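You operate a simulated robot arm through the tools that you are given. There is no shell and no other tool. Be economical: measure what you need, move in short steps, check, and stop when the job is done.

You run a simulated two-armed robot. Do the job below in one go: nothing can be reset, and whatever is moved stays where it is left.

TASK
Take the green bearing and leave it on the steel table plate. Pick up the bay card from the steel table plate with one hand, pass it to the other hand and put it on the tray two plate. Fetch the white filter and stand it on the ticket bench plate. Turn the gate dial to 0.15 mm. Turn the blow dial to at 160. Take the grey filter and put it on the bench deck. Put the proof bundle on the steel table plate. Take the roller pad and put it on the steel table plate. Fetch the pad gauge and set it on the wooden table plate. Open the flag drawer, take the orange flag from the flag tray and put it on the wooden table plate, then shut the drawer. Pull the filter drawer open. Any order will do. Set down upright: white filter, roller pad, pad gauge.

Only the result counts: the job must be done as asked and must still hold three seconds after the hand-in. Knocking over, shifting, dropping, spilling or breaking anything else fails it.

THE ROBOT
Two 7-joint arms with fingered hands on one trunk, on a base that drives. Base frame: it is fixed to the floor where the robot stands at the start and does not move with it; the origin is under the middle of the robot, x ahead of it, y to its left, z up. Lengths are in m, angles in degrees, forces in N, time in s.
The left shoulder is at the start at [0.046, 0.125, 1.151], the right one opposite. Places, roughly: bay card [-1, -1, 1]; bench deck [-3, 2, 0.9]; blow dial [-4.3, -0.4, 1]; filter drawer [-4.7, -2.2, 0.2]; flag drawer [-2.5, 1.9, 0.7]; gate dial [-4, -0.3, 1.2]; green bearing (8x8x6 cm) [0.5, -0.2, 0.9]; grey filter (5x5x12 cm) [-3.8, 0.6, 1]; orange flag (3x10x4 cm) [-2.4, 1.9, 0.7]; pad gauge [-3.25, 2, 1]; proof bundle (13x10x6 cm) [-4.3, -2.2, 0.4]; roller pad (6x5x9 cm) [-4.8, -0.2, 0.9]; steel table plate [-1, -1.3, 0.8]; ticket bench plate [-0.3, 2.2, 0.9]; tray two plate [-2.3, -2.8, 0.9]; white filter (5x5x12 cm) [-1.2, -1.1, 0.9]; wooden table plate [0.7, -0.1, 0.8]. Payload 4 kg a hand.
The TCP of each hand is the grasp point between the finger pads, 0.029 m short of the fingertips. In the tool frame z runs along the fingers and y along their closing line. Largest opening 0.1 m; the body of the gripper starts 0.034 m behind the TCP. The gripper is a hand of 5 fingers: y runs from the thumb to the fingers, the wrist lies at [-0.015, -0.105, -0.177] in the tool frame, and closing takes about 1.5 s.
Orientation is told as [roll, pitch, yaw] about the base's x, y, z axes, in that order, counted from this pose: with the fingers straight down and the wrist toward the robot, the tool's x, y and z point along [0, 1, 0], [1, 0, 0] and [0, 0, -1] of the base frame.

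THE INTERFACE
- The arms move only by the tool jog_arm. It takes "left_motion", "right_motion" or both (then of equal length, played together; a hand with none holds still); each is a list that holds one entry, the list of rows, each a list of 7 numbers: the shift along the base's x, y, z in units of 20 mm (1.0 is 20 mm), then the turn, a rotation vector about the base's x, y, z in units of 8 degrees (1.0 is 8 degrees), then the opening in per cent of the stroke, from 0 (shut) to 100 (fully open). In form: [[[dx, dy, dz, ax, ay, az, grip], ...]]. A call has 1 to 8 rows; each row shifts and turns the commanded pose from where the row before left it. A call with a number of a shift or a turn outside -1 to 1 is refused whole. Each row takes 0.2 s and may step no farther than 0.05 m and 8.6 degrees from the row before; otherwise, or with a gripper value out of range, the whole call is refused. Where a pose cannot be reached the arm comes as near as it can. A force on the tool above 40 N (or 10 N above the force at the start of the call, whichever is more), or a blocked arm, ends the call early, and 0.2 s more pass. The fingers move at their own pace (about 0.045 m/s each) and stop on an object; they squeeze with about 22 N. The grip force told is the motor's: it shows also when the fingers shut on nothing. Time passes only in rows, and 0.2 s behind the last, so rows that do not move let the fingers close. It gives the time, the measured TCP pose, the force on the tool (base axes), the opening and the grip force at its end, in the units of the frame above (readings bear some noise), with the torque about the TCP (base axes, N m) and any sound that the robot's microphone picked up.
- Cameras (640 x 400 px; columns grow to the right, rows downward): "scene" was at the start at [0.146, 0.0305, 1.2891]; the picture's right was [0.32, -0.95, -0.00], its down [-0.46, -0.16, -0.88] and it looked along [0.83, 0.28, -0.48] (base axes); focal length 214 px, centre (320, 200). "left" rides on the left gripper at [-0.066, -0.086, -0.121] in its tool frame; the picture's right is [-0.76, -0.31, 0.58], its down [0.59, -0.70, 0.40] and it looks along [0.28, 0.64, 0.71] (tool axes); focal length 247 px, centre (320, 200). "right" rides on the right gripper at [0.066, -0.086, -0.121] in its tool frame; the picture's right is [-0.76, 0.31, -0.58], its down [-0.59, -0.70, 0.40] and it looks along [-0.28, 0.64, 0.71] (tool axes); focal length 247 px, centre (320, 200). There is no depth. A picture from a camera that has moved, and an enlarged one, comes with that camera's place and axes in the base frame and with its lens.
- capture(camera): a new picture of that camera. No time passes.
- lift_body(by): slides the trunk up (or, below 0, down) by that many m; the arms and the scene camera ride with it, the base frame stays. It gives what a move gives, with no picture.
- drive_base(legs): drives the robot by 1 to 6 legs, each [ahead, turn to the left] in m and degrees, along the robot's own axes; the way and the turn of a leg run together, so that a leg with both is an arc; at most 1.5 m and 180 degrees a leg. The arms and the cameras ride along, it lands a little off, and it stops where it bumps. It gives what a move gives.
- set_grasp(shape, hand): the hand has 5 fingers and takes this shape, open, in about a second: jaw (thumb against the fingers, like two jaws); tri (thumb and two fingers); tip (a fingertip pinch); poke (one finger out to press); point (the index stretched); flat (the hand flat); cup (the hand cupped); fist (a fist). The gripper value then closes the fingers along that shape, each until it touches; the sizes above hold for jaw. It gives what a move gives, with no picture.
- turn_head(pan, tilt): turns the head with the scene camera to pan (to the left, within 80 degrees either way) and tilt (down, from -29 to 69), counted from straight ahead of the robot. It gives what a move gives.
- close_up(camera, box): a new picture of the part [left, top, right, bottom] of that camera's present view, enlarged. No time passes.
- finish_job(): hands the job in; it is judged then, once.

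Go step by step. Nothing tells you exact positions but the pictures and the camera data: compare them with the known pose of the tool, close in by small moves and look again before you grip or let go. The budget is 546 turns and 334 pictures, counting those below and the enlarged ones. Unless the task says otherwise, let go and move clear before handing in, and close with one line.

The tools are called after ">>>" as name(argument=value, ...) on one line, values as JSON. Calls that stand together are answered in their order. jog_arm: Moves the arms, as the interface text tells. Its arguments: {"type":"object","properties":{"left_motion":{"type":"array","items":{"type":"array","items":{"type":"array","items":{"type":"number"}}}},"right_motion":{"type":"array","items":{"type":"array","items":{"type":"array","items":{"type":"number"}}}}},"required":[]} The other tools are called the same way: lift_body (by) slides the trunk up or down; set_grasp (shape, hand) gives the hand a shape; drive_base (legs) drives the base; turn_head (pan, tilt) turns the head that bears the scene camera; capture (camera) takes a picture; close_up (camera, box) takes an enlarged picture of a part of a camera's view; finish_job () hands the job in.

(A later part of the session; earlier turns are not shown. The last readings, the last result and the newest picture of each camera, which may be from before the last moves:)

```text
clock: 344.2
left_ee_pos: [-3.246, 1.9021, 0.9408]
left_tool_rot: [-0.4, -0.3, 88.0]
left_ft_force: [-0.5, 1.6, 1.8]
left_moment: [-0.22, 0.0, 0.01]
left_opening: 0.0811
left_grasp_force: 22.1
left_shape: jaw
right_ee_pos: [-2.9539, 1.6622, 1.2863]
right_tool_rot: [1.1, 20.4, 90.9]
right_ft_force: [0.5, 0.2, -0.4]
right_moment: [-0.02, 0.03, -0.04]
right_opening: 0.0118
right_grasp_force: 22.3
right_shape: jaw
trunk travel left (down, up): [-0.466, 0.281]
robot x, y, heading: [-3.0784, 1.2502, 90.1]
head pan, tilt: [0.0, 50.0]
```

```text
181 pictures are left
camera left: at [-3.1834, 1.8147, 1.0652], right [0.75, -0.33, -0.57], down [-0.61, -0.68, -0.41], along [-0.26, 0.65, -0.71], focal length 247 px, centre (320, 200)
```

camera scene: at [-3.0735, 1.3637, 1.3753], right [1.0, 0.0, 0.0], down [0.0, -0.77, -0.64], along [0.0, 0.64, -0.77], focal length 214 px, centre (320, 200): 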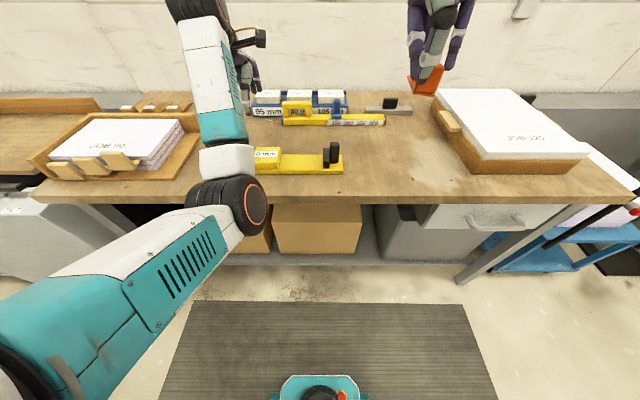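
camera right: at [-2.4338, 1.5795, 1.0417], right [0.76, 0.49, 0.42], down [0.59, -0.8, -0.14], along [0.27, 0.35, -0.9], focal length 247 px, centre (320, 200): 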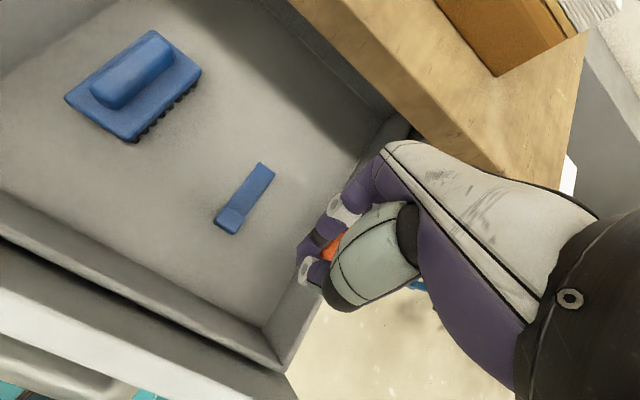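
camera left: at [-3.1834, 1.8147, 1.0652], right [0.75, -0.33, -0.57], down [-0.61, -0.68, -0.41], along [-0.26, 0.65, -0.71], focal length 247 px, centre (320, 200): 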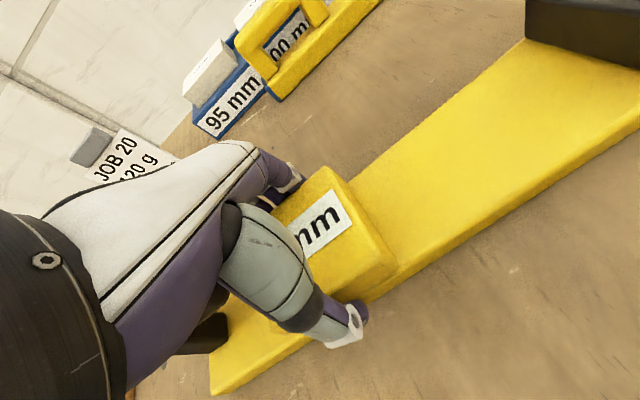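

Gripped across the bar (8 cm). Lifting a little to test.

>>> jog_arm(left_motion=[[[0, 0, 0.4, 0, 0, 0, 0], [0, 0, 0.8, 0, 0, 0, 0], [0, 0, 0.8, 0, 0, 0, 0], [0, 0, 0, 0, 0, 0, 0]]])

>>> capture(camera="left")

>>> close_up(camera="scene", box=[200, 90, 360, 220])

```text
clock: 345.2
left_ee_pos: [-3.2453, 1.9035, 0.9816]
left_tool_rot: [-0.5, -0.3, 88.2]
left_ft_force: [0.5, -0.1, -5.0]
left_moment: [0.01, 0.24, 0.0]
left_opening: 0.0803
left_grasp_force: 22.0
left_shape: jaw
right_ee_pos: [-2.9552, 1.6634, 1.2876]
right_tool_rot: [1.1, 20.4, 90.8]
right_ft_force: [0.2, -0.1, -0.6]
right_moment: [-0.01, 0.0, -0.02]
right_opening: 0.0118
right_grasp_force: 22.5
right_shape: jaw
trunk travel left (down, up): [-0.466, 0.281]
robot x, y, heading: [-3.077, 1.2501, 90.0]
head pan, tilt: [0.0, 50.0]
```

```text
180 pictures are left
camera left: at [-3.1827, 1.8139, 1.1054], right [0.75, -0.33, -0.57], down [-0.61, -0.68, -0.41], along [-0.26, 0.65, -0.71], focal length 247 px, centre (320, 200)
```

left: 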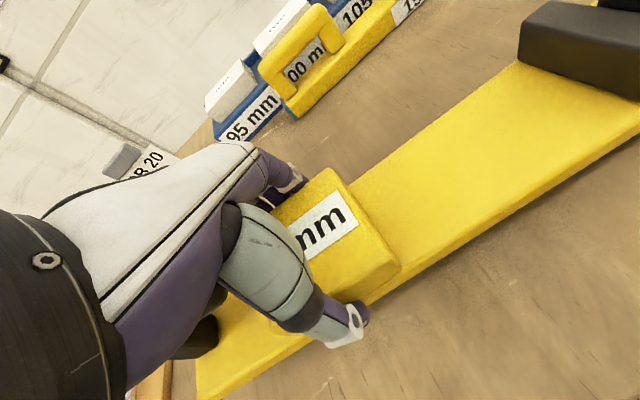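

```text
3.08 times, centred on (280, 155) of scene
camera zoom: at [-3.0737, 1.3645, 1.3752], right [1.0, 0.0, 0.0], down [0.0, -0.77, -0.64], along [0.0, 0.64, -0.77], focal length 660 px, centre (443, 338)
```

zoom: 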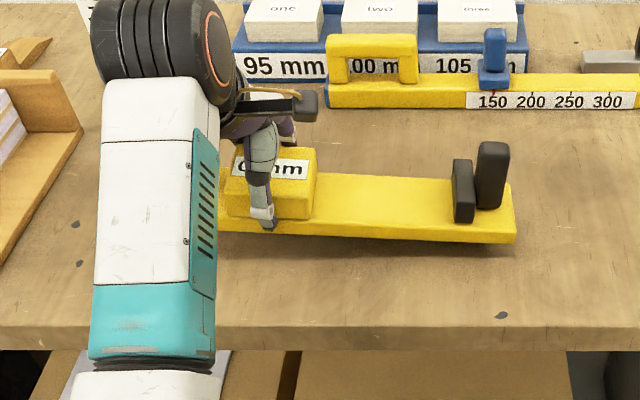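

It holds (5 N) but the centre of mass is ~5 cm to the right, tilting it slightly. I'll set it back down and regrip nearer the balance point.

>>> jog_arm(left_motion=[[[0, 0, -0.8, 0, 0, 0, 0], [0, 0, -0.8, 0, 0, 0, 0], [0, 0, -0.4, 0, 0, 0, 0], [0, 0, 0, 0, 0, 0, 0], [0, 0, 0, 0, 0, 0, 100], [0, 0, 0, 0, 0, 0, 100], [0, 0, 0, 0, 0, 0, 100], [0, 0, 0, 0, 0, 0, 100]]])

>>> jog_arm(left_motion=[[[0, 0, 0.6, 0, 0, 0, 100], [0.8, 0, 0, 0, 0, 0, 100], [0.8, 0, 0, 0, 0, 0, 100], [0.7, 0, 0, 0, 0, 0, 100], [0, 0, -0.6, 0, 0, 0, 100], [0, 0, 0, 0, 0, 0, 100]]])

>>> jog_arm(left_motion=[[[0, 0, 0, 0, 0, 0, 0], [0, 0, 0, 0, 0, 0, 0], [0, 0, 0, 0, 0, 0, 0], [0, 0, 0, 0, 0, 0, 0], [0, 0, 0.4, 0, 0, 0, 0], [0, 0, 0.8, 0, 0, 0, 0], [0, 0, 0.8, 0, 0, 0, 0], [0, 0, 0, 0, 0, 0, 0]]])

>>> capture(camera="left")

>>> close_up(camera="scene", box=[200, 90, 360, 220])

```text
clock: 347.0
left_ee_pos: [-3.2461, 1.9029, 0.9422]
left_tool_rot: [-0.4, -0.4, 88.0]
left_ft_force: [-0.9, 0.8, 1.4]
left_moment: [0.02, 0.0, 0.0]
left_opening: 0.0998
left_grasp_force: 0.2
left_shape: jaw
right_ee_pos: [-2.9542, 1.663, 1.2867]
right_tool_rot: [1.1, 20.4, 90.9]
right_ft_force: [0.3, 0.9, -0.4]
right_moment: [-0.01, 0.01, -0.02]
right_opening: 0.0117
right_grasp_force: 22.0
right_shape: jaw
trunk travel left (down, up): [-0.466, 0.281]
robot x, y, heading: [-3.0775, 1.25, 90.2]
head pan, tilt: [0.0, 50.0]
```

```text
clock: 348.4
left_ee_pos: [-3.1991, 1.9025, 0.9414]
left_tool_rot: [-0.3, -0.5, 88.0]
left_ft_force: [-0.4, -0.1, 0.3]
left_moment: [0.0, -0.02, -0.02]
left_opening: 0.0999
left_grasp_force: 0.0
left_shape: jaw
right_ee_pos: [-2.953, 1.6634, 1.2865]
right_tool_rot: [1.1, 20.4, 90.8]
right_ft_force: [-0.3, -0.4, -0.3]
right_moment: [-0.01, 0.04, 0.04]
right_opening: 0.0116
right_grasp_force: 22.7
right_shape: jaw
trunk travel left (down, up): [-0.466, 0.281]
robot x, y, heading: [-3.077, 1.2495, 90.1]
head pan, tilt: [0.0, 50.0]
```

```text
clock: 350.2
left_ee_pos: [-3.1994, 1.9016, 0.9821]
left_tool_rot: [-0.4, -0.4, 88.1]
left_ft_force: [1.0, -0.5, -5.8]
left_moment: [0.03, -0.01, -0.01]
left_opening: 0.0753
left_grasp_force: 21.6
left_shape: jaw
right_ee_pos: [-2.9541, 1.6636, 1.2858]
right_tool_rot: [1.1, 20.4, 90.8]
right_ft_force: [0.5, -0.1, -0.2]
right_moment: [0.01, 0.01, 0.01]
right_opening: 0.0121
right_grasp_force: 22.0
right_shape: jaw
trunk travel left (down, up): [-0.466, 0.281]
robot x, y, heading: [-3.0729, 1.2471, 90.1]
head pan, tilt: [0.0, 50.0]
```

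```text
178 pictures are left
camera left: at [-3.1373, 1.8144, 1.1055], right [0.75, -0.33, -0.57], down [-0.61, -0.68, -0.41], along [-0.26, 0.65, -0.71], focal length 247 px, centre (320, 200)
```

left: 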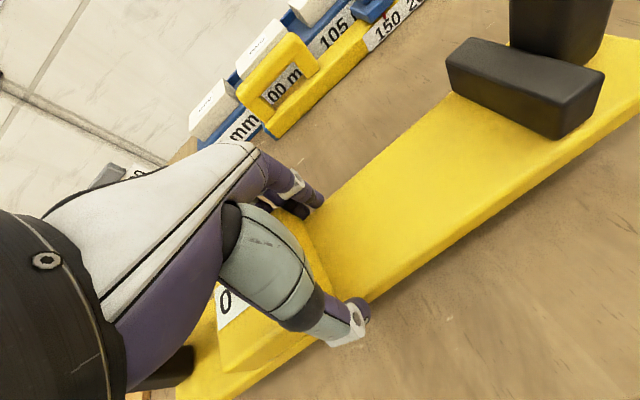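

```text
3.08 times, centred on (280, 155) of scene
camera zoom: at [-3.0736, 1.3645, 1.3752], right [1.0, 0.0, 0.0], down [0.0, -0.77, -0.64], along [0.0, 0.64, -0.77], focal length 660 px, centre (443, 338)
```

zoom: 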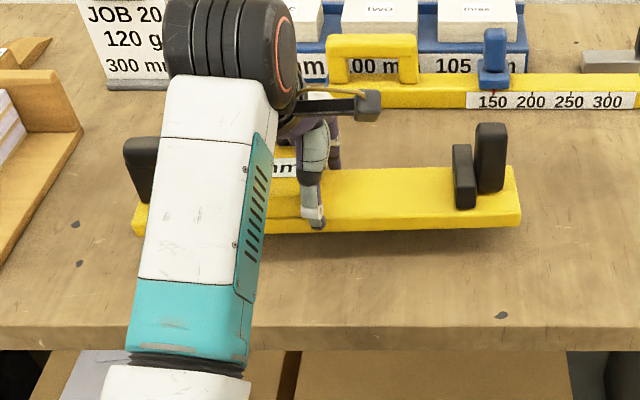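

Balanced now. Lifting higher, backing off, and heading to the wooden table.

>>> jog_arm(left_motion=[[[0, 0, 1, 0, 0, 0, 0], [0, 0, 1, 0, 0, 0, 0], [0, 0, 1, 0, 0, 0, 0], [0, 0, 1, 0, 0, 0, 0], [0, 0, 1, 0, 0, 0, 0], [0, 0, 1, 0, 0, 0, 0], [0, 0, 1, 0, 0, 0, 0], [0, 0, 1, 0, 0, 0, 0]]])

>>> drive_base(legs=[[-0.65, 0], [0, -90]])

>>> turn_head(pan=0, tilt=25)

>>> capture(camera="scene")

```text
clock: 352.0
left_ee_pos: [-3.2002, 1.9056, 1.1419]
left_tool_rot: [-0.5, -0.3, 88.1]
left_ft_force: [-0.2, 0.2, -6.0]
left_moment: [-0.02, -0.02, -0.01]
left_opening: 0.0753
left_grasp_force: 22.0
left_shape: jaw
right_ee_pos: [-2.9533, 1.6628, 1.2867]
right_tool_rot: [1.1, 20.3, 90.9]
right_ft_force: [0.6, 0.1, 0.0]
right_moment: [0.01, 0.01, -0.01]
right_opening: 0.0117
right_grasp_force: 21.8
right_shape: jaw
trunk travel left (down, up): [-0.466, 0.281]
robot x, y, heading: [-3.0722, 1.2499, 90.5]
head pan, tilt: [0.0, 50.0]
```

```text
clock: 359.5
left_ee_pos: [-2.4157, 0.7265, 1.1407]
left_tool_rot: [-0.4, -0.3, -1.0]
left_ft_force: [0.0, -1.2, -5.5]
left_moment: [0.02, 0.0, 0.04]
left_opening: 0.0751
left_grasp_force: 21.5
left_shape: jaw
right_ee_pos: [-2.6541, 0.4753, 1.2879]
right_tool_rot: [1.1, 20.4, 1.7]
right_ft_force: [0.0, 0.2, -0.1]
right_moment: [0.0, 0.01, 0.02]
right_opening: 0.0118
right_grasp_force: 22.2
right_shape: jaw
trunk travel left (down, up): [-0.466, 0.281]
robot x, y, heading: [-3.0709, 0.5924, 1.1]
head pan, tilt: [0.0, 50.0]
```

```text
clock: 360.4
left_ee_pos: [-2.4164, 0.7276, 1.141]
left_tool_rot: [-0.4, -0.1, -1.0]
left_ft_force: [-0.4, -0.3, -5.2]
left_moment: [0.01, 0.01, 0.02]
left_opening: 0.0747
left_grasp_force: 22.0
left_shape: jaw
right_ee_pos: [-2.6535, 0.4768, 1.2871]
right_tool_rot: [1.2, 20.3, 1.8]
right_ft_force: [0.8, 0.1, -0.1]
right_moment: [0.0, 0.02, 0.01]
right_opening: 0.0116
right_grasp_force: 21.5
right_shape: jaw
trunk travel left (down, up): [-0.466, 0.281]
robot x, y, heading: [-3.0736, 0.5902, 1.3]
head pan, tilt: [0.0, 25.0]
```

```text
176 pictures are left
camera scene: at [-2.9376, 0.5945, 1.4127], right [0.02, -1.0, 0.0], down [-0.42, -0.01, -0.91], along [0.91, 0.02, -0.42], focal length 214 px, centre (320, 200)
```

scene: 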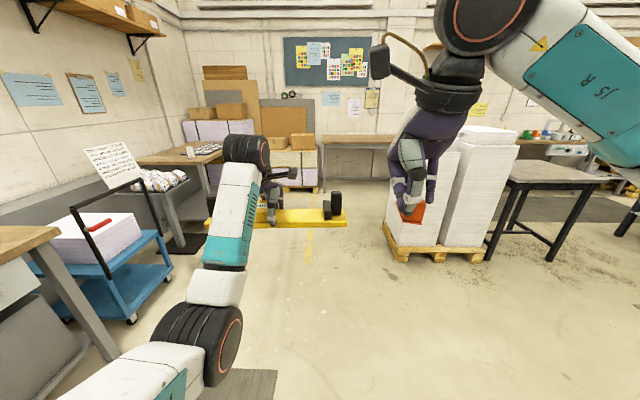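

Path along y≈0.6 is clear between the stack and benches. Driving east.

>>> drive_base(legs=[[0, -3], [1.4, 0], [1.2, 0]])

>>> capture(camera="scene")

```text
clock: 373.7
left_ee_pos: [0.2404, 0.6095, 1.1406]
left_tool_rot: [-0.4, -0.2, -4.1]
left_ft_force: [1.0, -0.8, -5.0]
left_moment: [0.01, 0.03, 0.02]
left_opening: 0.0751
left_grasp_force: 21.3
left_shape: jaw
right_ee_pos: [-0.0088, 0.3716, 1.2855]
right_tool_rot: [1.1, 20.4, -1.3]
right_ft_force: [-0.6, 0.6, -0.3]
right_moment: [0.01, -0.01, -0.01]
right_opening: 0.0116
right_grasp_force: 21.9
right_shape: jaw
trunk travel left (down, up): [-0.466, 0.281]
robot x, y, heading: [-0.4208, 0.5089, -2.1]
head pan, tilt: [0.0, 25.0]
```

```text
175 pictures are left
camera scene: at [-0.2869, 0.5058, 1.4127], right [-0.03, -1.0, 0.0], down [-0.42, 0.01, -0.91], along [0.91, -0.03, -0.42], focal length 214 px, centre (320, 200)
```

scene: 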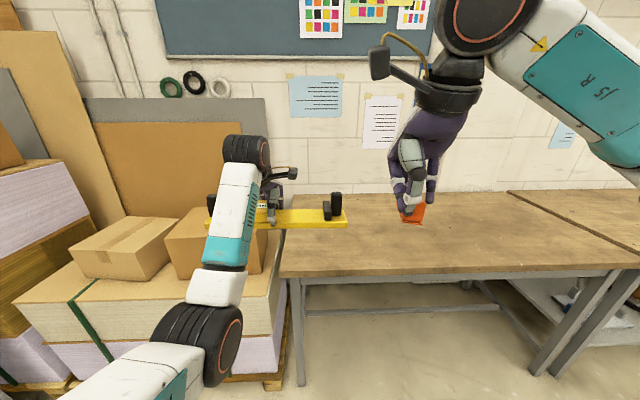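

The wooden table is ahead (front edge x≈0.31, left corner y≈0.62). I'll go diagonally to about (-0.05,0.15) and face it.

>>> drive_base(legs=[[0, -43], [0.5, 0], [0, 45]])

>>> turn_head(pan=0, tilt=45)

>>> capture(camera="scene")

>>> capture(camera="left")

```text
clock: 380.7
left_ee_pos: [0.5846, 0.2576, 1.1422]
left_tool_rot: [-0.4, -0.3, -3.6]
left_ft_force: [0.1, -0.2, -0.5]
left_moment: [0.01, -0.02, -0.02]
left_opening: 0.0518
left_grasp_force: 21.5
left_shape: jaw
right_ee_pos: [0.3356, 0.0179, 1.2875]
right_tool_rot: [1.2, 20.4, -0.8]
right_ft_force: [-0.2, 0.3, 0.3]
right_moment: [0.01, 0.03, -0.01]
right_opening: 0.0117
right_grasp_force: 22.3
right_shape: jaw
trunk travel left (down, up): [-0.466, 0.281]
robot x, y, heading: [-0.0737, 0.1528, -1.6]
head pan, tilt: [0.0, 25.0]
```

```text
clock: 381.5
left_ee_pos: [0.5848, 0.2579, 1.1425]
left_tool_rot: [-0.4, -0.3, -3.6]
left_ft_force: [0.1, 0.5, -0.4]
left_moment: [0.0, -0.02, -0.01]
left_opening: 0.0521
left_grasp_force: 22.3
left_shape: jaw
right_ee_pos: [0.3368, 0.0165, 1.2875]
right_tool_rot: [1.1, 20.3, -0.7]
right_ft_force: [0.0, -0.1, -0.4]
right_moment: [0.0, 0.02, -0.02]
right_opening: 0.0118
right_grasp_force: 22.0
right_shape: jaw
trunk travel left (down, up): [-0.466, 0.281]
robot x, y, heading: [-0.074, 0.1518, -1.4]
head pan, tilt: [0.0, 45.0]
```

```text
174 pictures are left
camera scene: at [0.0473, 0.1492, 1.3823], right [-0.02, -1.0, 0.0], down [-0.71, 0.02, -0.71], along [0.71, -0.02, -0.71], focal length 214 px, centre (320, 200)
```

scene: 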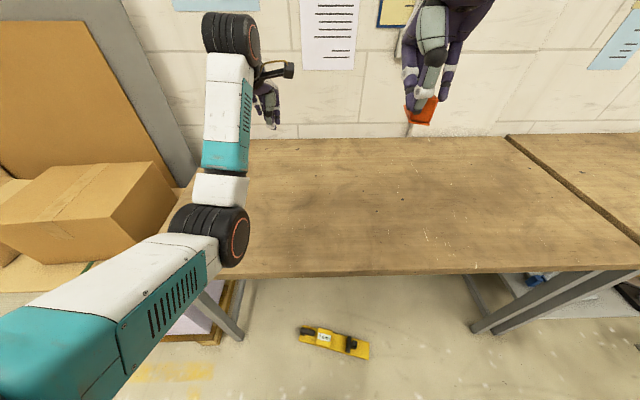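

```text
173 pictures are left
camera left: at [0.4953, 0.1974, 1.2656], right [-0.35, -0.74, -0.57], down [-0.66, 0.63, -0.41], along [0.66, 0.24, -0.71], focal length 247 px, centre (320, 200)
```

left: 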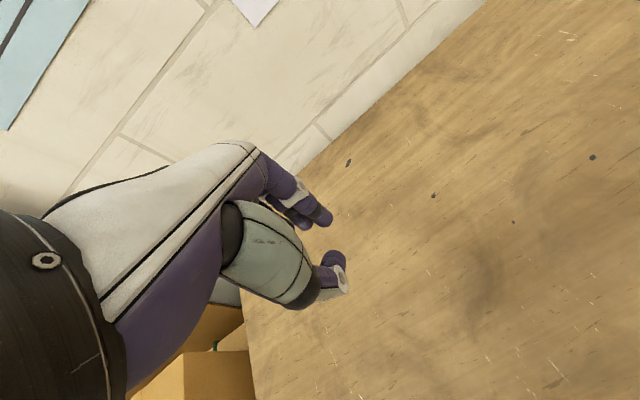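

The gauge slipped out of the left hand during the turn and lies on the floor, upright, at about (0.32,0.07) by the table edge. I'll place the flag first, then retrieve the gauge. Lowering the flag toward (0.5,0.0).

>>> jog_arm(right_motion=[[[1, 0, -1, 0, 0, 0, 0], [1, 0, -1, 0, 0, 0, 0], [1, 0, -1, 0, 0, 0, 0], [1, 0, -1, 0, 0, 0, 0], [1, 0, -1, 0, 0, 0, 0], [1, 0, -1, 0, 0, 0, 0], [1, 0, -1, 0, 0, 0, 0], [1, 0, -1, 0, 0, 0, 0]]])

>>> jog_arm(right_motion=[[[0, 0, -1, 0, 0, 0, 0], [0, 0, -1, 0, 0, 0, 0], [0, 0, -1, 0, 0, 0, 0], [0, 0, -1, 0, 0, 0, 0], [0, 0, -1, 0, 0, 0, 0], [0, 0, -1, 0, 0, 0, 0], [0, 0, -1, 0, 0, 0, 0], [0, 0, -1, 0, 0, 0, 0]]])

>>> capture(camera="right")

>>> capture(camera="scene")

```text
clock: 383.3
left_ee_pos: [0.5858, 0.257, 1.1412]
left_tool_rot: [-0.3, -0.3, -3.6]
left_ft_force: [0.2, -0.5, -0.2]
left_moment: [-0.01, -0.01, -0.03]
left_opening: 0.0519
left_grasp_force: 21.6
left_shape: jaw
right_ee_pos: [0.4963, 0.0163, 1.1247]
right_tool_rot: [1.1, 20.3, -0.9]
right_ft_force: [-0.6, -0.5, -0.9]
right_moment: [0.0, 0.02, 0.0]
right_opening: 0.0117
right_grasp_force: 21.6
right_shape: jaw
trunk travel left (down, up): [-0.466, 0.281]
robot x, y, heading: [-0.0733, 0.1525, -1.7]
head pan, tilt: [0.0, 45.0]
```

```text
clock: 385.1
left_ee_pos: [0.5853, 0.2579, 1.1414]
left_tool_rot: [-0.4, -0.3, -3.6]
left_ft_force: [0.2, -0.1, -0.8]
left_moment: [0.01, 0.04, 0.0]
left_opening: 0.0519
left_grasp_force: 21.8
left_shape: jaw
right_ee_pos: [0.4969, 0.0187, 0.9652]
right_tool_rot: [1.1, 20.5, -0.9]
right_ft_force: [-0.4, -0.5, 0.3]
right_moment: [-0.01, 0.0, 0.0]
right_opening: 0.0116
right_grasp_force: 21.9
right_shape: jaw
trunk travel left (down, up): [-0.466, 0.281]
robot x, y, heading: [-0.0726, 0.1509, -1.4]
head pan, tilt: [0.0, 45.0]
```

```text
172 pictures are left
camera right: at [0.46, 0.0821, 1.1104], right [0.47, -0.78, 0.42], down [-0.81, -0.57, -0.14], along [0.35, -0.27, -0.9], focal length 247 px, centre (320, 200)
```

right: 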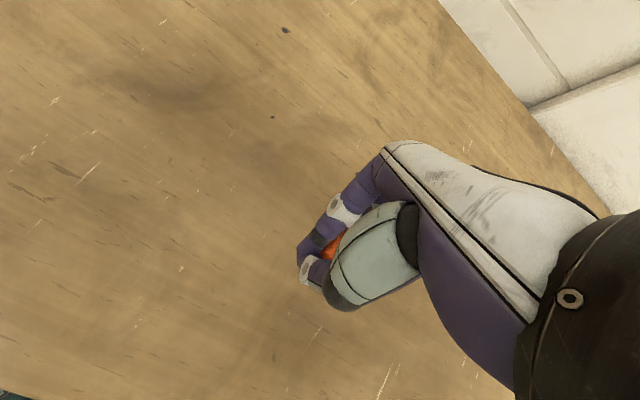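

```text
171 pictures are left
camera scene: at [0.0475, 0.1492, 1.3822], right [-0.02, -1.0, 0.0], down [-0.71, 0.02, -0.71], along [0.71, -0.02, -0.71], focal length 214 px, centre (320, 200)
```

scene: 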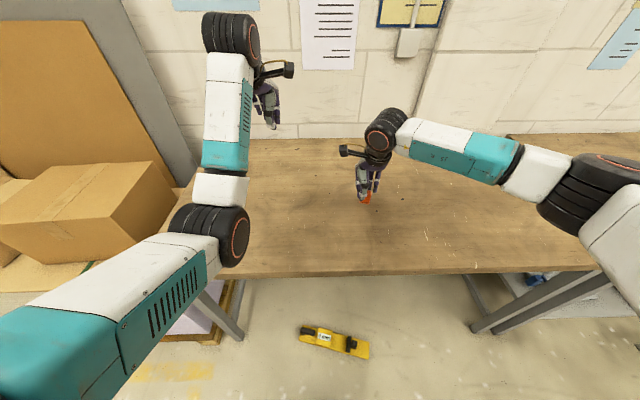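

Lowering the flag gently to contact.

>>> jog_arm(right_motion=[[[0, 0, -0.9, 0, 0, 0, 0], [0, 0, -0.7, 0, 0, 0, 0], [0, 0, -0.4, 0, 0, 0, 0], [0, 0, -0.3, 0, 0, 0, 0], [0, 0, -0.2, 0, 0, 0, 0], [0, 0, -0.2, 0, 0, 0, 0], [0, 0, -0.2, 0, 0, 0, 0], [0, 0, 0, 0, 0, 0, 0]]])

>>> close_up(camera="scene", box=[300, 110, 440, 230])

```text
clock: 386.9
left_ee_pos: [0.5858, 0.2573, 1.1413]
left_tool_rot: [-0.5, -0.3, -3.6]
left_ft_force: [0.0, 0.1, 0.2]
left_moment: [-0.01, -0.01, 0.01]
left_opening: 0.052
left_grasp_force: 22.8
left_shape: jaw
right_ee_pos: [0.4958, 0.0174, 0.908]
right_tool_rot: [1.1, 20.4, -0.8]
right_ft_force: [0.5, -0.4, -0.6]
right_moment: [0.01, 0.03, 0.03]
right_opening: 0.0115
right_grasp_force: 21.6
right_shape: jaw
trunk travel left (down, up): [-0.466, 0.281]
robot x, y, heading: [-0.0751, 0.1496, -1.5]
head pan, tilt: [0.0, 45.0]
```

```text
3.33 times, centred on (370, 170) of scene
camera zoom: at [0.0473, 0.1492, 1.3822], right [-0.02, -1.0, 0.0], down [-0.71, 0.02, -0.71], along [0.71, -0.02, -0.71], focal length 715 px, centre (153, 300)
```

zoom: 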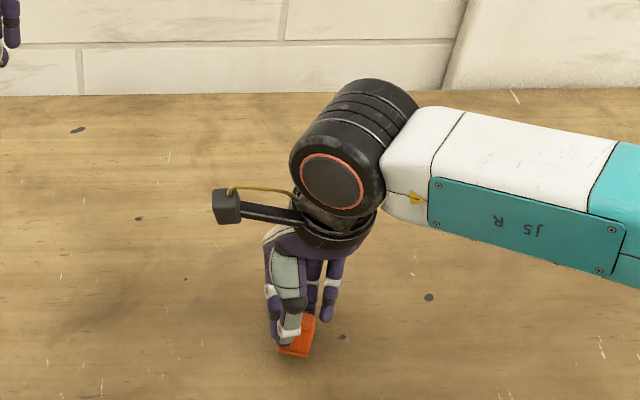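

>>> jog_arm(right_motion=[[[0, 0, -0.2, 0, 0, 0, 0], [0, 0, -0.2, 0, 0, 0, 0], [0, 0, -0.2, 0, 0, 0, 0], [0, 0, -0.2, 0, 0, 0, 0], [0, 0, -0.2, 0, 0, 0, 0], [0, 0, -0.2, 0, 0, 0, 0], [0, 0, -0.2, 0, 0, 0, 0], [0, 0, -0.2, 0, 0, 0, 0]]])

>>> close_up(camera="scene", box=[300, 110, 440, 230])

```text
clock: 388.9
left_ee_pos: [0.5842, 0.2578, 1.1438]
left_tool_rot: [-0.4, -0.2, -3.6]
left_ft_force: [-0.2, 0.7, 0.4]
left_moment: [-0.01, 0.04, 0.02]
left_opening: 0.0517
left_grasp_force: 21.5
left_shape: jaw
right_ee_pos: [0.501, 0.0193, 0.8859]
right_tool_rot: [1.5, 19.4, -0.7]
right_ft_force: [-5.1, 0.2, 17.0]
right_moment: [-0.32, -0.17, -0.03]
right_opening: 0.0134
right_grasp_force: 22.2
right_shape: jaw
trunk travel left (down, up): [-0.466, 0.281]
robot x, y, heading: [-0.0692, 0.1531, -1.3]
head pan, tilt: [0.0, 45.0]
stopped in row 8 (right hand): the force on the tool passed its limit (the readings are from after the stop); the commanded pose is now the measured one
```

```text
3.33 times, centred on (370, 170) of scene
camera zoom: at [0.0459, 0.1494, 1.3821], right [-0.02, -1.0, 0.0], down [-0.71, 0.02, -0.71], along [0.71, -0.02, -0.71], focal length 715 px, centre (153, 300)
```

zoom: 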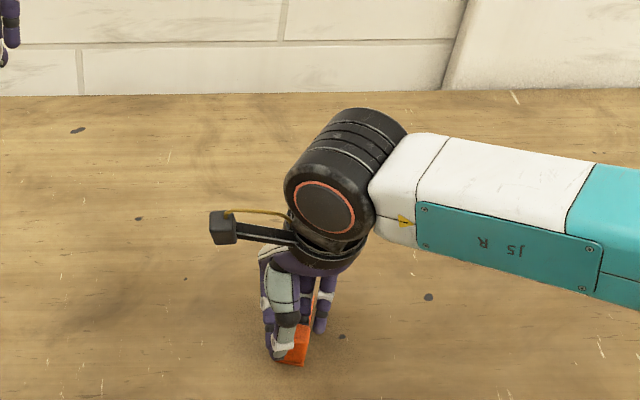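

Contact. Releasing the flag and rising.

>>> jog_arm(right_motion=[[[0, 0, 0.1, 0, 0, 0, 30], [0, 0, 0, 0, 0, 0, 60], [0, 0, 0, 0, 0, 0, 70], [0, 0, 0, 0, 0, 0, 70], [0, 0, 0.8, 0, 0, 0, 70], [0, 0, 1, 0, 0, 0, 70], [0, 0, 1, 0, 0, 0, 70], [0, 0, 1, 0, 0, 0, 70]]])

>>> jog_arm(right_motion=[[[0, 0, 1, 0, 0, 0, 100], [0, 0, 1, 0, 0, 0, 100], [0, 0, 1, 0, 0, 0, 100], [0, 0, 1, 0, 0, 0, 100], [0, 0, 1, 0, 0, 0, 100], [0, 0, 0, 0, 0, 0, 100]]])

>>> capture(camera="scene")

>>> capture(camera="right")

```text
clock: 390.7
left_ee_pos: [0.5857, 0.2561, 1.1434]
left_tool_rot: [-0.4, -0.2, -3.7]
left_ft_force: [-0.7, 0.0, 0.2]
left_moment: [-0.01, -0.01, 0.0]
left_opening: 0.0518
left_grasp_force: 21.8
left_shape: jaw
right_ee_pos: [0.5015, 0.0175, 0.9607]
right_tool_rot: [1.3, 19.7, -0.8]
right_ft_force: [0.1, 0.2, -0.1]
right_moment: [0.05, 0.02, 0.03]
right_opening: 0.0698
right_grasp_force: 0.1
right_shape: jaw
trunk travel left (down, up): [-0.466, 0.281]
robot x, y, heading: [-0.0746, 0.1501, -1.4]
head pan, tilt: [0.0, 45.0]
```

```text
clock: 392.1
left_ee_pos: [0.5849, 0.2565, 1.1415]
left_tool_rot: [-0.3, -0.3, -3.6]
left_ft_force: [-0.5, -0.2, 0.0]
left_moment: [0.01, -0.03, 0.0]
left_opening: 0.0522
left_grasp_force: 21.9
left_shape: jaw
right_ee_pos: [0.5008, 0.0188, 1.0608]
right_tool_rot: [1.4, 19.7, -0.8]
right_ft_force: [-0.3, -0.7, 0.0]
right_moment: [-0.01, 0.0, 0.0]
right_opening: 0.1
right_grasp_force: 0.3
right_shape: jaw
trunk travel left (down, up): [-0.466, 0.281]
robot x, y, heading: [-0.0746, 0.1506, -1.5]
head pan, tilt: [0.0, 45.0]
```

```text
168 pictures are left
camera scene: at [0.0475, 0.1491, 1.3822], right [-0.02, -1.0, 0.0], down [-0.71, 0.02, -0.71], along [0.71, -0.02, -0.71], focal length 214 px, centre (320, 200)
```

scene: 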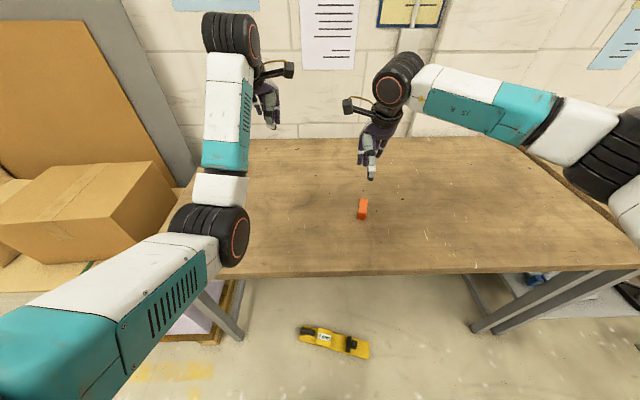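

```text
167 pictures are left
camera right: at [0.4623, 0.0817, 1.2054], right [0.47, -0.78, 0.42], down [-0.81, -0.57, -0.15], along [0.36, -0.27, -0.89], focal length 247 px, centre (320, 200)
```

right: 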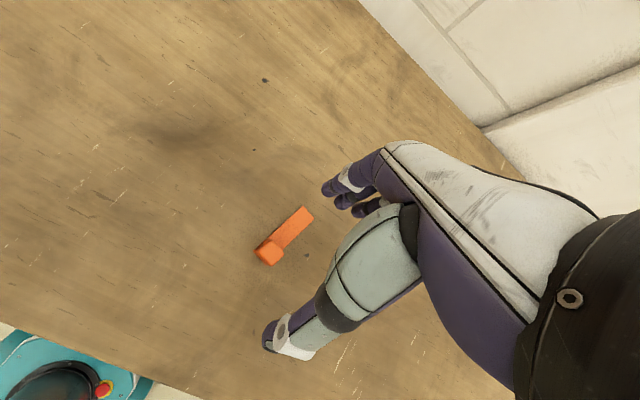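

The flag lies on the wooden table. Now the gauge on the floor—zooming in.

>>> close_up(camera="scene", box=[270, 300, 400, 380])

```text
4.92 times, centred on (335, 340) of scene
camera zoom: at [0.0475, 0.1491, 1.3822], right [-0.02, -1.0, 0.0], down [-0.71, 0.02, -0.71], along [0.71, -0.02, -0.71], focal length 1056 px, centre (246, -489)
```

zoom: 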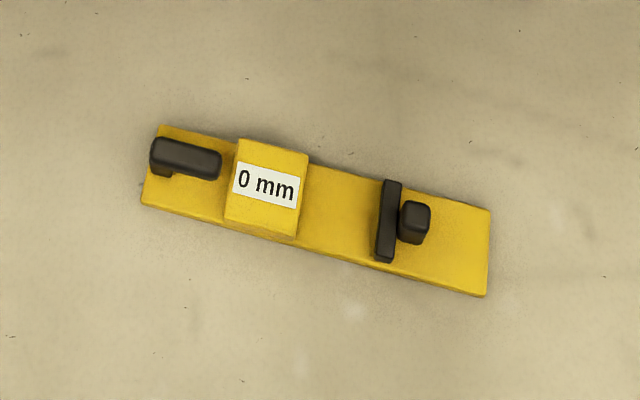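

It is intact and upright on the floor: centre (0.32,0.063), long axis yawed ≈-14° from y. Plan: back off, drop the trunk, and grip it low with the right hand at its centre. First back off and retract both hands.

>>> drive_base(legs=[[-0.4, 0]])

>>> jog_arm(left_motion=[[[-1, 0.5, 0, 0, 0, 0, 50], [-1, 0.5, 0, 0, 0, 0, 50], [-1, 0.5, 0, 0, 0, 0, 50], [-1, 0.5, 0, 0, 0, 0, 50], [-1, 0.5, 0, 0, 0, 0, 50], [-1, 0.5, 0, 0, 0, 0, 50], [-1, 0.5, 0, 0, 0, 0, 50], [-1, 0.5, 0, 0, 0, 0, 50]]], right_motion=[[[0, 0, 0, 0, -0.8, -0.4, 100], [0, 0, 0, 0, -0.8, -0.4, 100], [0, 0, 0, 0, -0.8, -0.4, 100], [-1, -0.3, 0, 0, 0, -0.4, 100], [-1, -0.3, 0, 0, 0, 0, 100], [-1, -0.3, 0, 0, 0, 0, 100], [-1, -0.3, 0, 0, 0, 0, 100], [0, 0, 0, 0, 0, 0, 100]]])

>>> capture(camera="scene")

```text
clock: 394.6
left_ee_pos: [0.1875, 0.2651, 1.142]
left_tool_rot: [-0.4, -0.2, -3.9]
left_ft_force: [0.4, -0.7, -0.2]
left_moment: [0.0, -0.02, -0.02]
left_opening: 0.0521
left_grasp_force: 21.8
left_shape: jaw
right_ee_pos: [0.1045, 0.0263, 1.0606]
right_tool_rot: [1.4, 19.6, -1.1]
right_ft_force: [0.1, 0.8, -0.1]
right_moment: [0.0, -0.01, 0.03]
right_opening: 0.0998
right_grasp_force: 0.0
right_shape: jaw
trunk travel left (down, up): [-0.466, 0.281]
robot x, y, heading: [-0.4708, 0.1597, -1.7]
head pan, tilt: [0.0, 45.0]
```

```text
clock: 396.4
left_ee_pos: [0.0287, 0.3468, 1.1432]
left_tool_rot: [-0.3, -0.3, -3.9]
left_ft_force: [-0.9, 0.7, -0.3]
left_moment: [-0.01, 0.0, 0.01]
left_opening: 0.0501
left_grasp_force: 0.2
left_shape: jaw
right_ee_pos: [0.0242, 0.0015, 1.0621]
right_tool_rot: [3.3, 0.6, -13.7]
right_ft_force: [-0.1, 0.1, -0.4]
right_moment: [-0.03, -0.03, 0.02]
right_opening: 0.0999
right_grasp_force: 0.1
right_shape: jaw
trunk travel left (down, up): [-0.466, 0.281]
robot x, y, heading: [-0.4732, 0.1583, -1.4]
head pan, tilt: [0.0, 45.0]
```

```text
165 pictures are left
camera scene: at [-0.3506, 0.1596, 1.3823], right [-0.03, -1.0, 0.0], down [-0.71, 0.02, -0.71], along [0.71, -0.02, -0.71], focal length 214 px, centre (320, 200)
```

scene: 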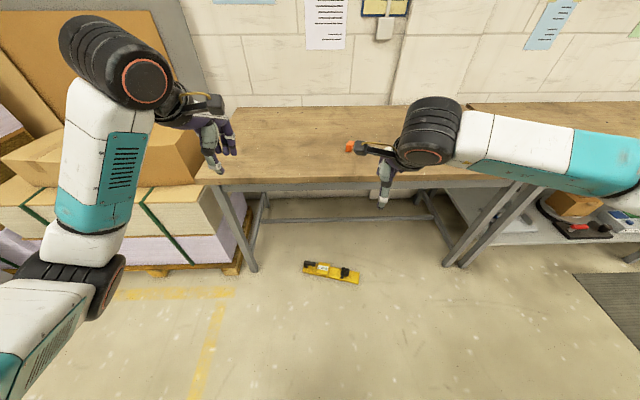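

>>> jog_arm(left_motion=[[[-1, 0.3, 0, 0, 0, 0, 50], [-1, 0.3, 0, 0, 0, 0, 50], [-1, 0.3, 0, 0, 0, 0, 50], [-1, 0.3, 0, 0, 0, 0, 50], [-1, 0.3, 0, 0, 0, 0, 50], [-1, 0.3, 0, 0, 0, 0, 50], [-1, 0.3, 0, 0, 0, 0, 50], [-1, 0.3, 0, 0, 0, 0, 50]]], right_motion=[[[0, 0, -1, 0, 0, 0, 100], [0, 0, -1, 0, 0, 0, 100], [0, 0, -1, 0, 0, 0, 100], [0, 0, -1, 0, 0, 0, 100], [0, 0, -1, 0, 0, 0, 100], [0, 0, -1, 0, 0, 0, 100], [0, 0, -1, 0, 0, 0, 100], [0, 0, -1, 0, 0, 0, 100]]])

>>> lift_body(by=-0.45)

>>> jog_arm(right_motion=[[[0, 0, -1, 0, 0, 0, 100], [0, 0, -1, 0, 0, 0, 100], [0, 0, -1, 0, 0, 0, 100], [0, 0, -1, 0, 0, 0, 100], [0, 0, -1, 0, 0, 0, 100], [0, 0, -1, 0, 0, 0, 100], [0, 0, -1, 0, 0, 0, 100], [0, 0, -1, 0, 0, 0, 100]]])

>>> capture(camera="scene")

>>> capture(camera="right")

```text
clock: 398.1
left_ee_pos: [-0.085, 0.4051, 1.1534]
left_tool_rot: [-0.5, 0.0, -3.8]
left_ft_force: [1.3, 0.7, -1.3]
left_moment: [-0.01, -0.01, 0.0]
left_opening: 0.0503
left_grasp_force: 0.1
left_shape: jaw
left hand out of reach, approached as far as the arm can: row 6, 7, 8
right_ee_pos: [0.0222, 0.0033, 0.9009]
right_tool_rot: [3.3, 0.5, -13.5]
right_ft_force: [0.1, -0.3, 0.3]
right_moment: [-0.03, 0.01, 0.0]
right_opening: 0.1
right_grasp_force: 0.1
right_shape: jaw
trunk travel left (down, up): [-0.466, 0.281]
robot x, y, heading: [-0.47, 0.1643, -1.5]
head pan, tilt: [0.0, 45.0]
```

```text
refused: -0.45 is not a number from -0.4 to 0.4
```

```text
clock: 399.9
left_ee_pos: [-0.0869, 0.4053, 1.155]
left_tool_rot: [-0.5, -0.2, -3.7]
left_ft_force: [0.0, 0.7, 0.1]
left_moment: [-0.04, 0.02, 0.01]
left_opening: 0.0501
left_grasp_force: 0.0
left_shape: jaw
right_ee_pos: [0.0222, 0.0022, 0.7415]
right_tool_rot: [3.2, 0.6, -13.5]
right_ft_force: [0.1, -0.4, 0.0]
right_moment: [0.02, -0.03, -0.04]
right_opening: 0.0998
right_grasp_force: 0.0
right_shape: jaw
trunk travel left (down, up): [-0.466, 0.281]
robot x, y, heading: [-0.4722, 0.1606, -1.7]
head pan, tilt: [0.0, 45.0]
```

```text
164 pictures are left
camera scene: at [-0.35, 0.1597, 1.3822], right [-0.03, -1.0, 0.0], down [-0.71, 0.02, -0.71], along [0.71, -0.02, -0.71], focal length 214 px, centre (320, 200)
```

scene: 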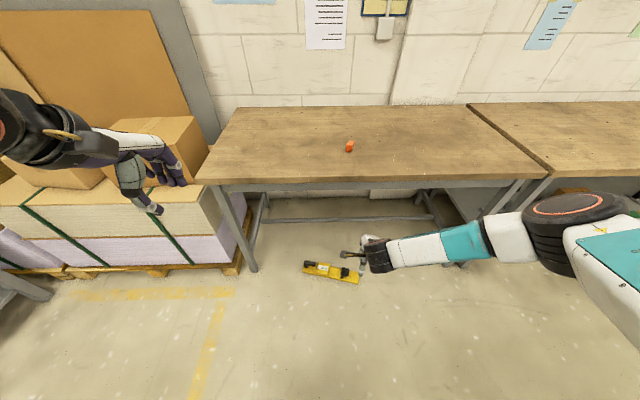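

```text
163 pictures are left
camera right: at [-0.046, 0.08, 0.867], right [0.12, -0.84, 0.53], down [-0.82, -0.38, -0.42], along [0.56, -0.38, -0.73], focal length 247 px, centre (320, 200)
```

right: 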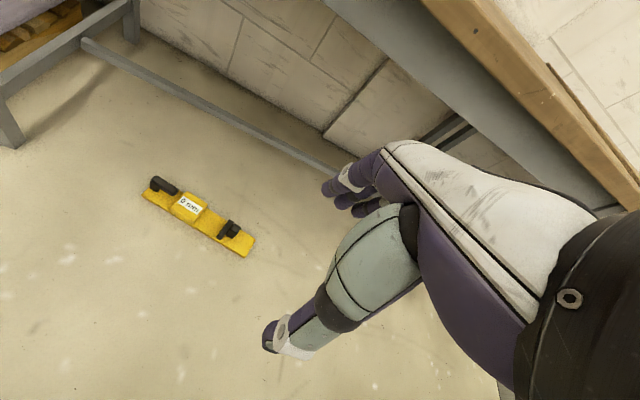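

Lowering the trunk 0.4 m, then driving toward the gauge.

>>> lift_body(by=-0.4)

>>> jog_arm(right_motion=[[[-0.5, 0.5, -1, -0.4, 0, 0, 100], [-0.5, 0.5, -1, 0, 0, 0, 100], [-0.5, 0.5, -1, 0, 0, 0, 100], [-0.5, 0.5, -1, 0, 0, 0, 100], [-0.5, 0.5, -1, 0, 0, 0, 100], [-0.5, 0.5, -1, 0, 0, 0, 100], [0, 0, -1, 0, 0, 0, 100], [0, 0, -1, 0, 0, 0, 100]]])

>>> capture(camera="right")

>>> capture(camera="scene")

```text
clock: 403.8
left_ee_pos: [-0.0425, 0.4042, 0.6319]
left_tool_rot: [-1.3, 20.1, -4.1]
left_ft_force: [0.4, 1.1, 0.7]
left_moment: [-0.01, 0.02, 0.0]
left_opening: 0.0503
left_grasp_force: 0.0
left_shape: jaw
right_ee_pos: [-0.0552, 0.0054, 0.2385]
right_tool_rot: [0.0, 15.5, -13.9]
right_ft_force: [0.4, 0.8, 0.2]
right_moment: [-0.02, -0.02, 0.0]
right_opening: 0.0998
right_grasp_force: 0.1
right_shape: jaw
trunk travel left (down, up): [-0.066, 0.681]
robot x, y, heading: [-0.4682, 0.1612, -1.5]
head pan, tilt: [0.0, 45.0]
```

```text
clock: 405.6
left_ee_pos: [-0.0437, 0.4051, 0.6328]
left_tool_rot: [-1.4, 20.1, -4.0]
left_ft_force: [-1.4, 0.2, -0.8]
left_moment: [0.01, 0.02, 0.01]
left_opening: 0.0503
left_grasp_force: 0.1
left_shape: jaw
right_ee_pos: [-0.1158, 0.0627, 0.0802]
right_tool_rot: [-3.2, 14.7, -15.0]
right_ft_force: [0.1, -0.4, -0.6]
right_moment: [-0.03, -0.01, 0.0]
right_opening: 0.0998
right_grasp_force: 0.0
right_shape: jaw
trunk travel left (down, up): [-0.066, 0.681]
robot x, y, heading: [-0.4716, 0.1631, -1.6]
head pan, tilt: [0.0, 45.0]
```

```text
162 pictures are left
camera right: at [-0.1488, 0.147, 0.2147], right [0.25, -0.82, 0.52], down [-0.9, -0.39, -0.17], along [0.35, -0.43, -0.84], focal length 247 px, centre (320, 200)
```

right: 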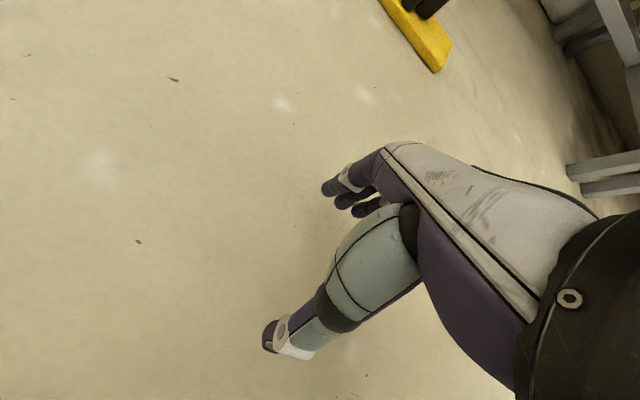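

```text
161 pictures are left
camera scene: at [-0.2265, 0.1558, 0.9686], right [-0.03, -1.0, 0.0], down [-0.71, 0.02, -0.71], along [0.71, -0.02, -0.71], focal length 214 px, centre (320, 200)
```

scene: 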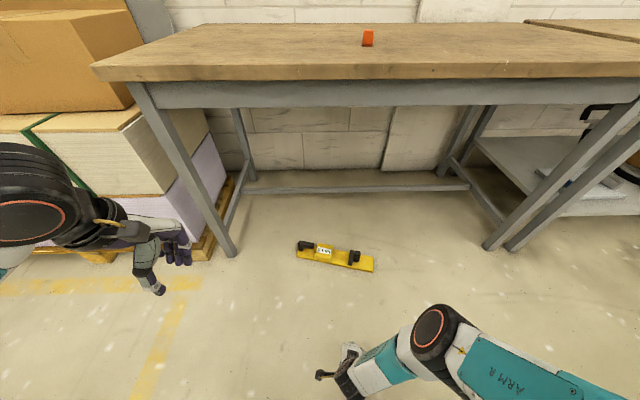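

I'll straighten and extend the right hand (slightly higher), then drive the remaining 0.26 m.

>>> jog_arm(right_motion=[[[0.5, 0, 0.7, 0, -0.5, 0, 100], [1, 0, 0.7, 0, -0.5, 0, 100], [1, 0, 0.7, 0, -0.5, 0, 100], [1, 0, 0.7, 0, -0.4, 0, 100], [1, 0, 0, 0, 0, 0, 100], [1, 0, 0, 0, 0, 0, 100], [1, 0, 0, 0, 0, 0, 100], [1, 0, 0, 0, 0, 0, 100]]])

>>> drive_base(legs=[[0.25, 0]])

>>> capture(camera="right")

>>> capture(camera="scene")

```text
clock: 407.4
left_ee_pos: [-0.0435, 0.4021, 0.6335]
left_tool_rot: [-1.4, 20.0, -4.1]
left_ft_force: [0.0, -0.1, 0.4]
left_moment: [0.02, 0.0, -0.01]
left_opening: 0.0504
left_grasp_force: 0.2
left_shape: jaw
right_ee_pos: [0.0692, 0.1066, 0.1346]
right_tool_rot: [0.7, 0.0, -14.3]
right_ft_force: [0.6, 0.4, -0.3]
right_moment: [-0.01, -0.01, -0.01]
right_opening: 0.0999
right_grasp_force: 0.0
right_shape: jaw
right hand out of reach, approached as far as the arm can: row 1, 2, 3, 4
trunk travel left (down, up): [-0.066, 0.681]
robot x, y, heading: [-0.4717, 0.161, -1.6]
head pan, tilt: [0.0, 45.0]
```

```text
clock: 409.2
left_ee_pos: [0.208, 0.3946, 0.6341]
left_tool_rot: [-1.3, 20.0, -4.2]
left_ft_force: [0.1, 0.1, 0.2]
left_moment: [0.0, 0.0, 0.02]
left_opening: 0.0501
left_grasp_force: 0.0
left_shape: jaw
right_ee_pos: [0.3182, 0.0968, 0.1338]
right_tool_rot: [0.6, 0.0, -14.7]
right_ft_force: [1.0, -0.6, 0.5]
right_moment: [0.0, -0.01, -0.01]
right_opening: 0.0998
right_grasp_force: 0.0
right_shape: jaw
trunk travel left (down, up): [-0.066, 0.681]
robot x, y, heading: [-0.2221, 0.1579, -1.8]
head pan, tilt: [0.0, 45.0]
```

```text
160 pictures are left
camera right: at [0.2514, 0.1821, 0.2567], right [0.11, -0.82, 0.57], down [-0.83, -0.39, -0.41], along [0.55, -0.43, -0.72], focal length 247 px, centre (320, 200)
```

right: 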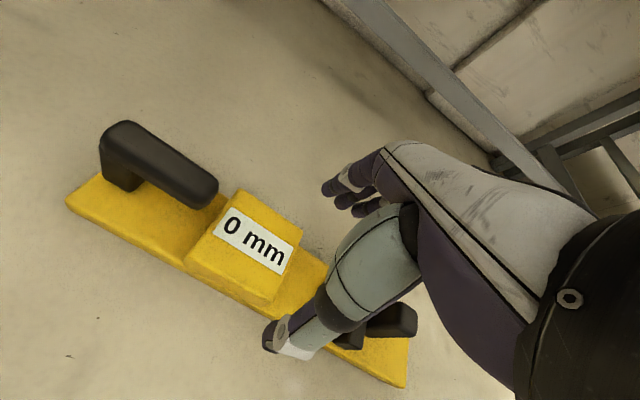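

```text
159 pictures are left
camera scene: at [0.023, 0.1478, 0.9686], right [-0.03, -1.0, 0.0], down [-0.71, 0.02, -0.71], along [0.71, -0.02, -0.71], focal length 214 px, centre (320, 200)
```

scene: 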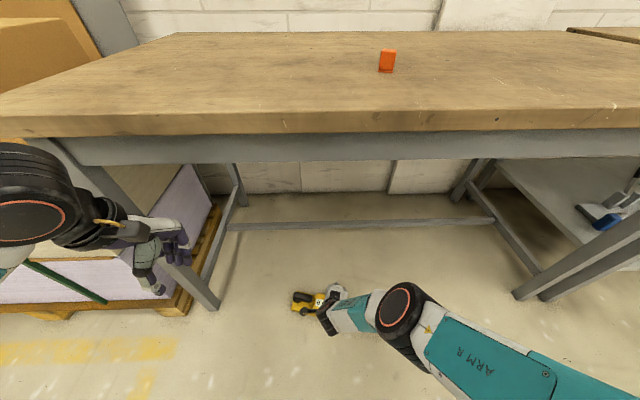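

The bar's centre is at about (0.308,0.072). Moving over it and lowering part-way.

>>> jog_arm(right_motion=[[[-0.5, -0.7, 0, 0, 0, 0.3, 100], [0, -0.55, -0.5, 0, 0, 0, 100], [0, 0, -1, 0, 0, 0, 100], [0, 0, -1, 0, 0, 0, 100], [0, 0, 0, 0, 0, 0, 100]]])

>>> capture(camera="right")

```text
clock: 410.4
left_ee_pos: [0.2076, 0.3954, 0.6328]
left_tool_rot: [-1.3, 20.0, -4.2]
left_ft_force: [-0.2, -0.3, 0.0]
left_moment: [-0.04, 0.0, 0.0]
left_opening: 0.0501
left_grasp_force: 0.1
left_shape: jaw
right_ee_pos: [0.3089, 0.0724, 0.1051]
right_tool_rot: [0.7, 0.1, -12.1]
right_ft_force: [-0.1, -0.2, -0.1]
right_moment: [0.02, 0.01, -0.02]
right_opening: 0.1003
right_grasp_force: 0.0
right_shape: jaw
right hand out of reach, approached as far as the arm can: row 4
trunk travel left (down, up): [-0.066, 0.681]
robot x, y, heading: [-0.2212, 0.1539, -1.7]
head pan, tilt: [0.0, 45.0]
```

```text
158 pictures are left
camera right: at [0.2382, 0.1534, 0.2276], right [0.14, -0.81, 0.57], down [-0.81, -0.42, -0.41], along [0.57, -0.4, -0.72], focal length 247 px, centre (320, 200)
```

right: 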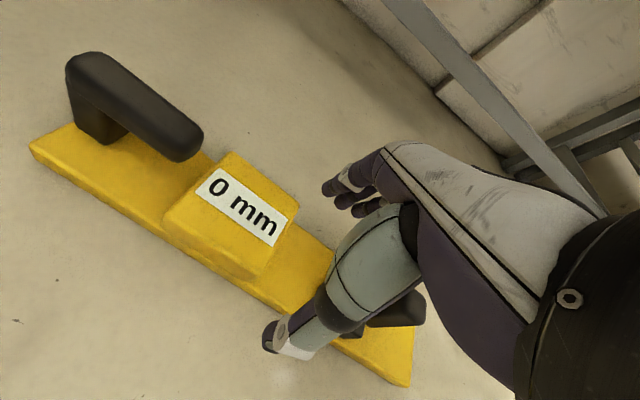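

Reach is the limit here; I'll use the last trunk travel to go lower.

>>> lift_body(by=-0.04)

>>> capture(camera="right")

```text
clock: 411.2
left_ee_pos: [0.2098, 0.3959, 0.5763]
left_tool_rot: [-1.4, 23.3, -4.1]
left_ft_force: [-0.7, 0.2, -0.4]
left_moment: [-0.01, 0.01, 0.01]
left_opening: 0.0502
left_grasp_force: 0.2
left_shape: jaw
right_ee_pos: [0.308, 0.0722, 0.0656]
right_tool_rot: [0.4, 0.0, -12.2]
right_ft_force: [-0.9, -2.0, -1.5]
right_moment: [-0.04, 0.07, -0.07]
right_opening: 0.0992
right_grasp_force: 0.0
right_shape: jaw
trunk travel left (down, up): [-0.026, 0.721]
robot x, y, heading: [-0.2259, 0.1532, -1.9]
head pan, tilt: [0.0, 45.0]
```

```text
157 pictures are left
camera right: at [0.2383, 0.1547, 0.1875], right [0.14, -0.81, 0.57], down [-0.81, -0.42, -0.4], along [0.57, -0.41, -0.72], focal length 247 px, centre (320, 200)
```

right: 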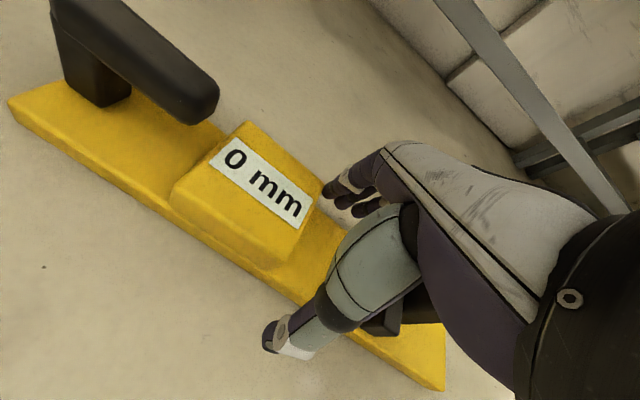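

>>> jog_arm(right_motion=[[[0, 0, -0.5, 0, 0, 0, 100], [0, 0, -0.5, 0, 0, 0, 100], [0, 0, -0.5, 0, 0, 0, 100], [0, 0, 0, 0, 0, 0, 100]]])

>>> capture(camera="right")

```text
clock: 412.2
left_ee_pos: [0.21, 0.3944, 0.5764]
left_tool_rot: [-1.5, 23.3, -4.1]
left_ft_force: [-0.1, -0.6, -0.3]
left_moment: [0.01, 0.01, 0.02]
left_opening: 0.05
left_grasp_force: 0.0
left_shape: jaw
right_ee_pos: [0.3071, 0.0731, 0.0553]
right_tool_rot: [0.6, 0.0, -12.3]
right_ft_force: [1.0, -2.1, 2.6]
right_moment: [-0.01, -0.12, -0.09]
right_opening: 0.1003
right_grasp_force: 0.0
right_shape: jaw
right hand out of reach, approached as far as the arm can: row 2, 3
trunk travel left (down, up): [-0.026, 0.721]
robot x, y, heading: [-0.2279, 0.1562, -1.8]
head pan, tilt: [0.0, 45.0]
```

```text
156 pictures are left
camera right: at [0.2376, 0.1541, 0.1784], right [0.14, -0.81, 0.57], down [-0.81, -0.42, -0.4], along [0.57, -0.41, -0.72], focal length 247 px, centre (320, 200)
```

right: 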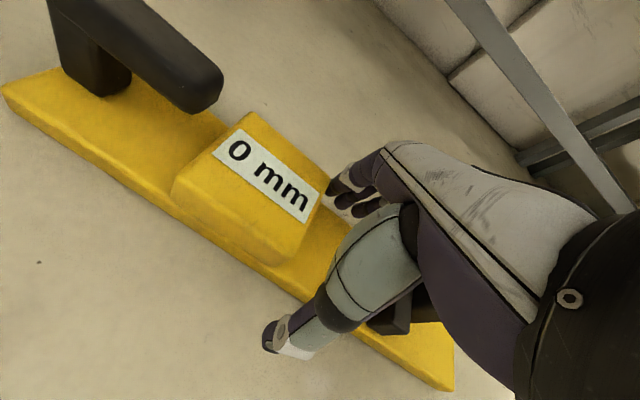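

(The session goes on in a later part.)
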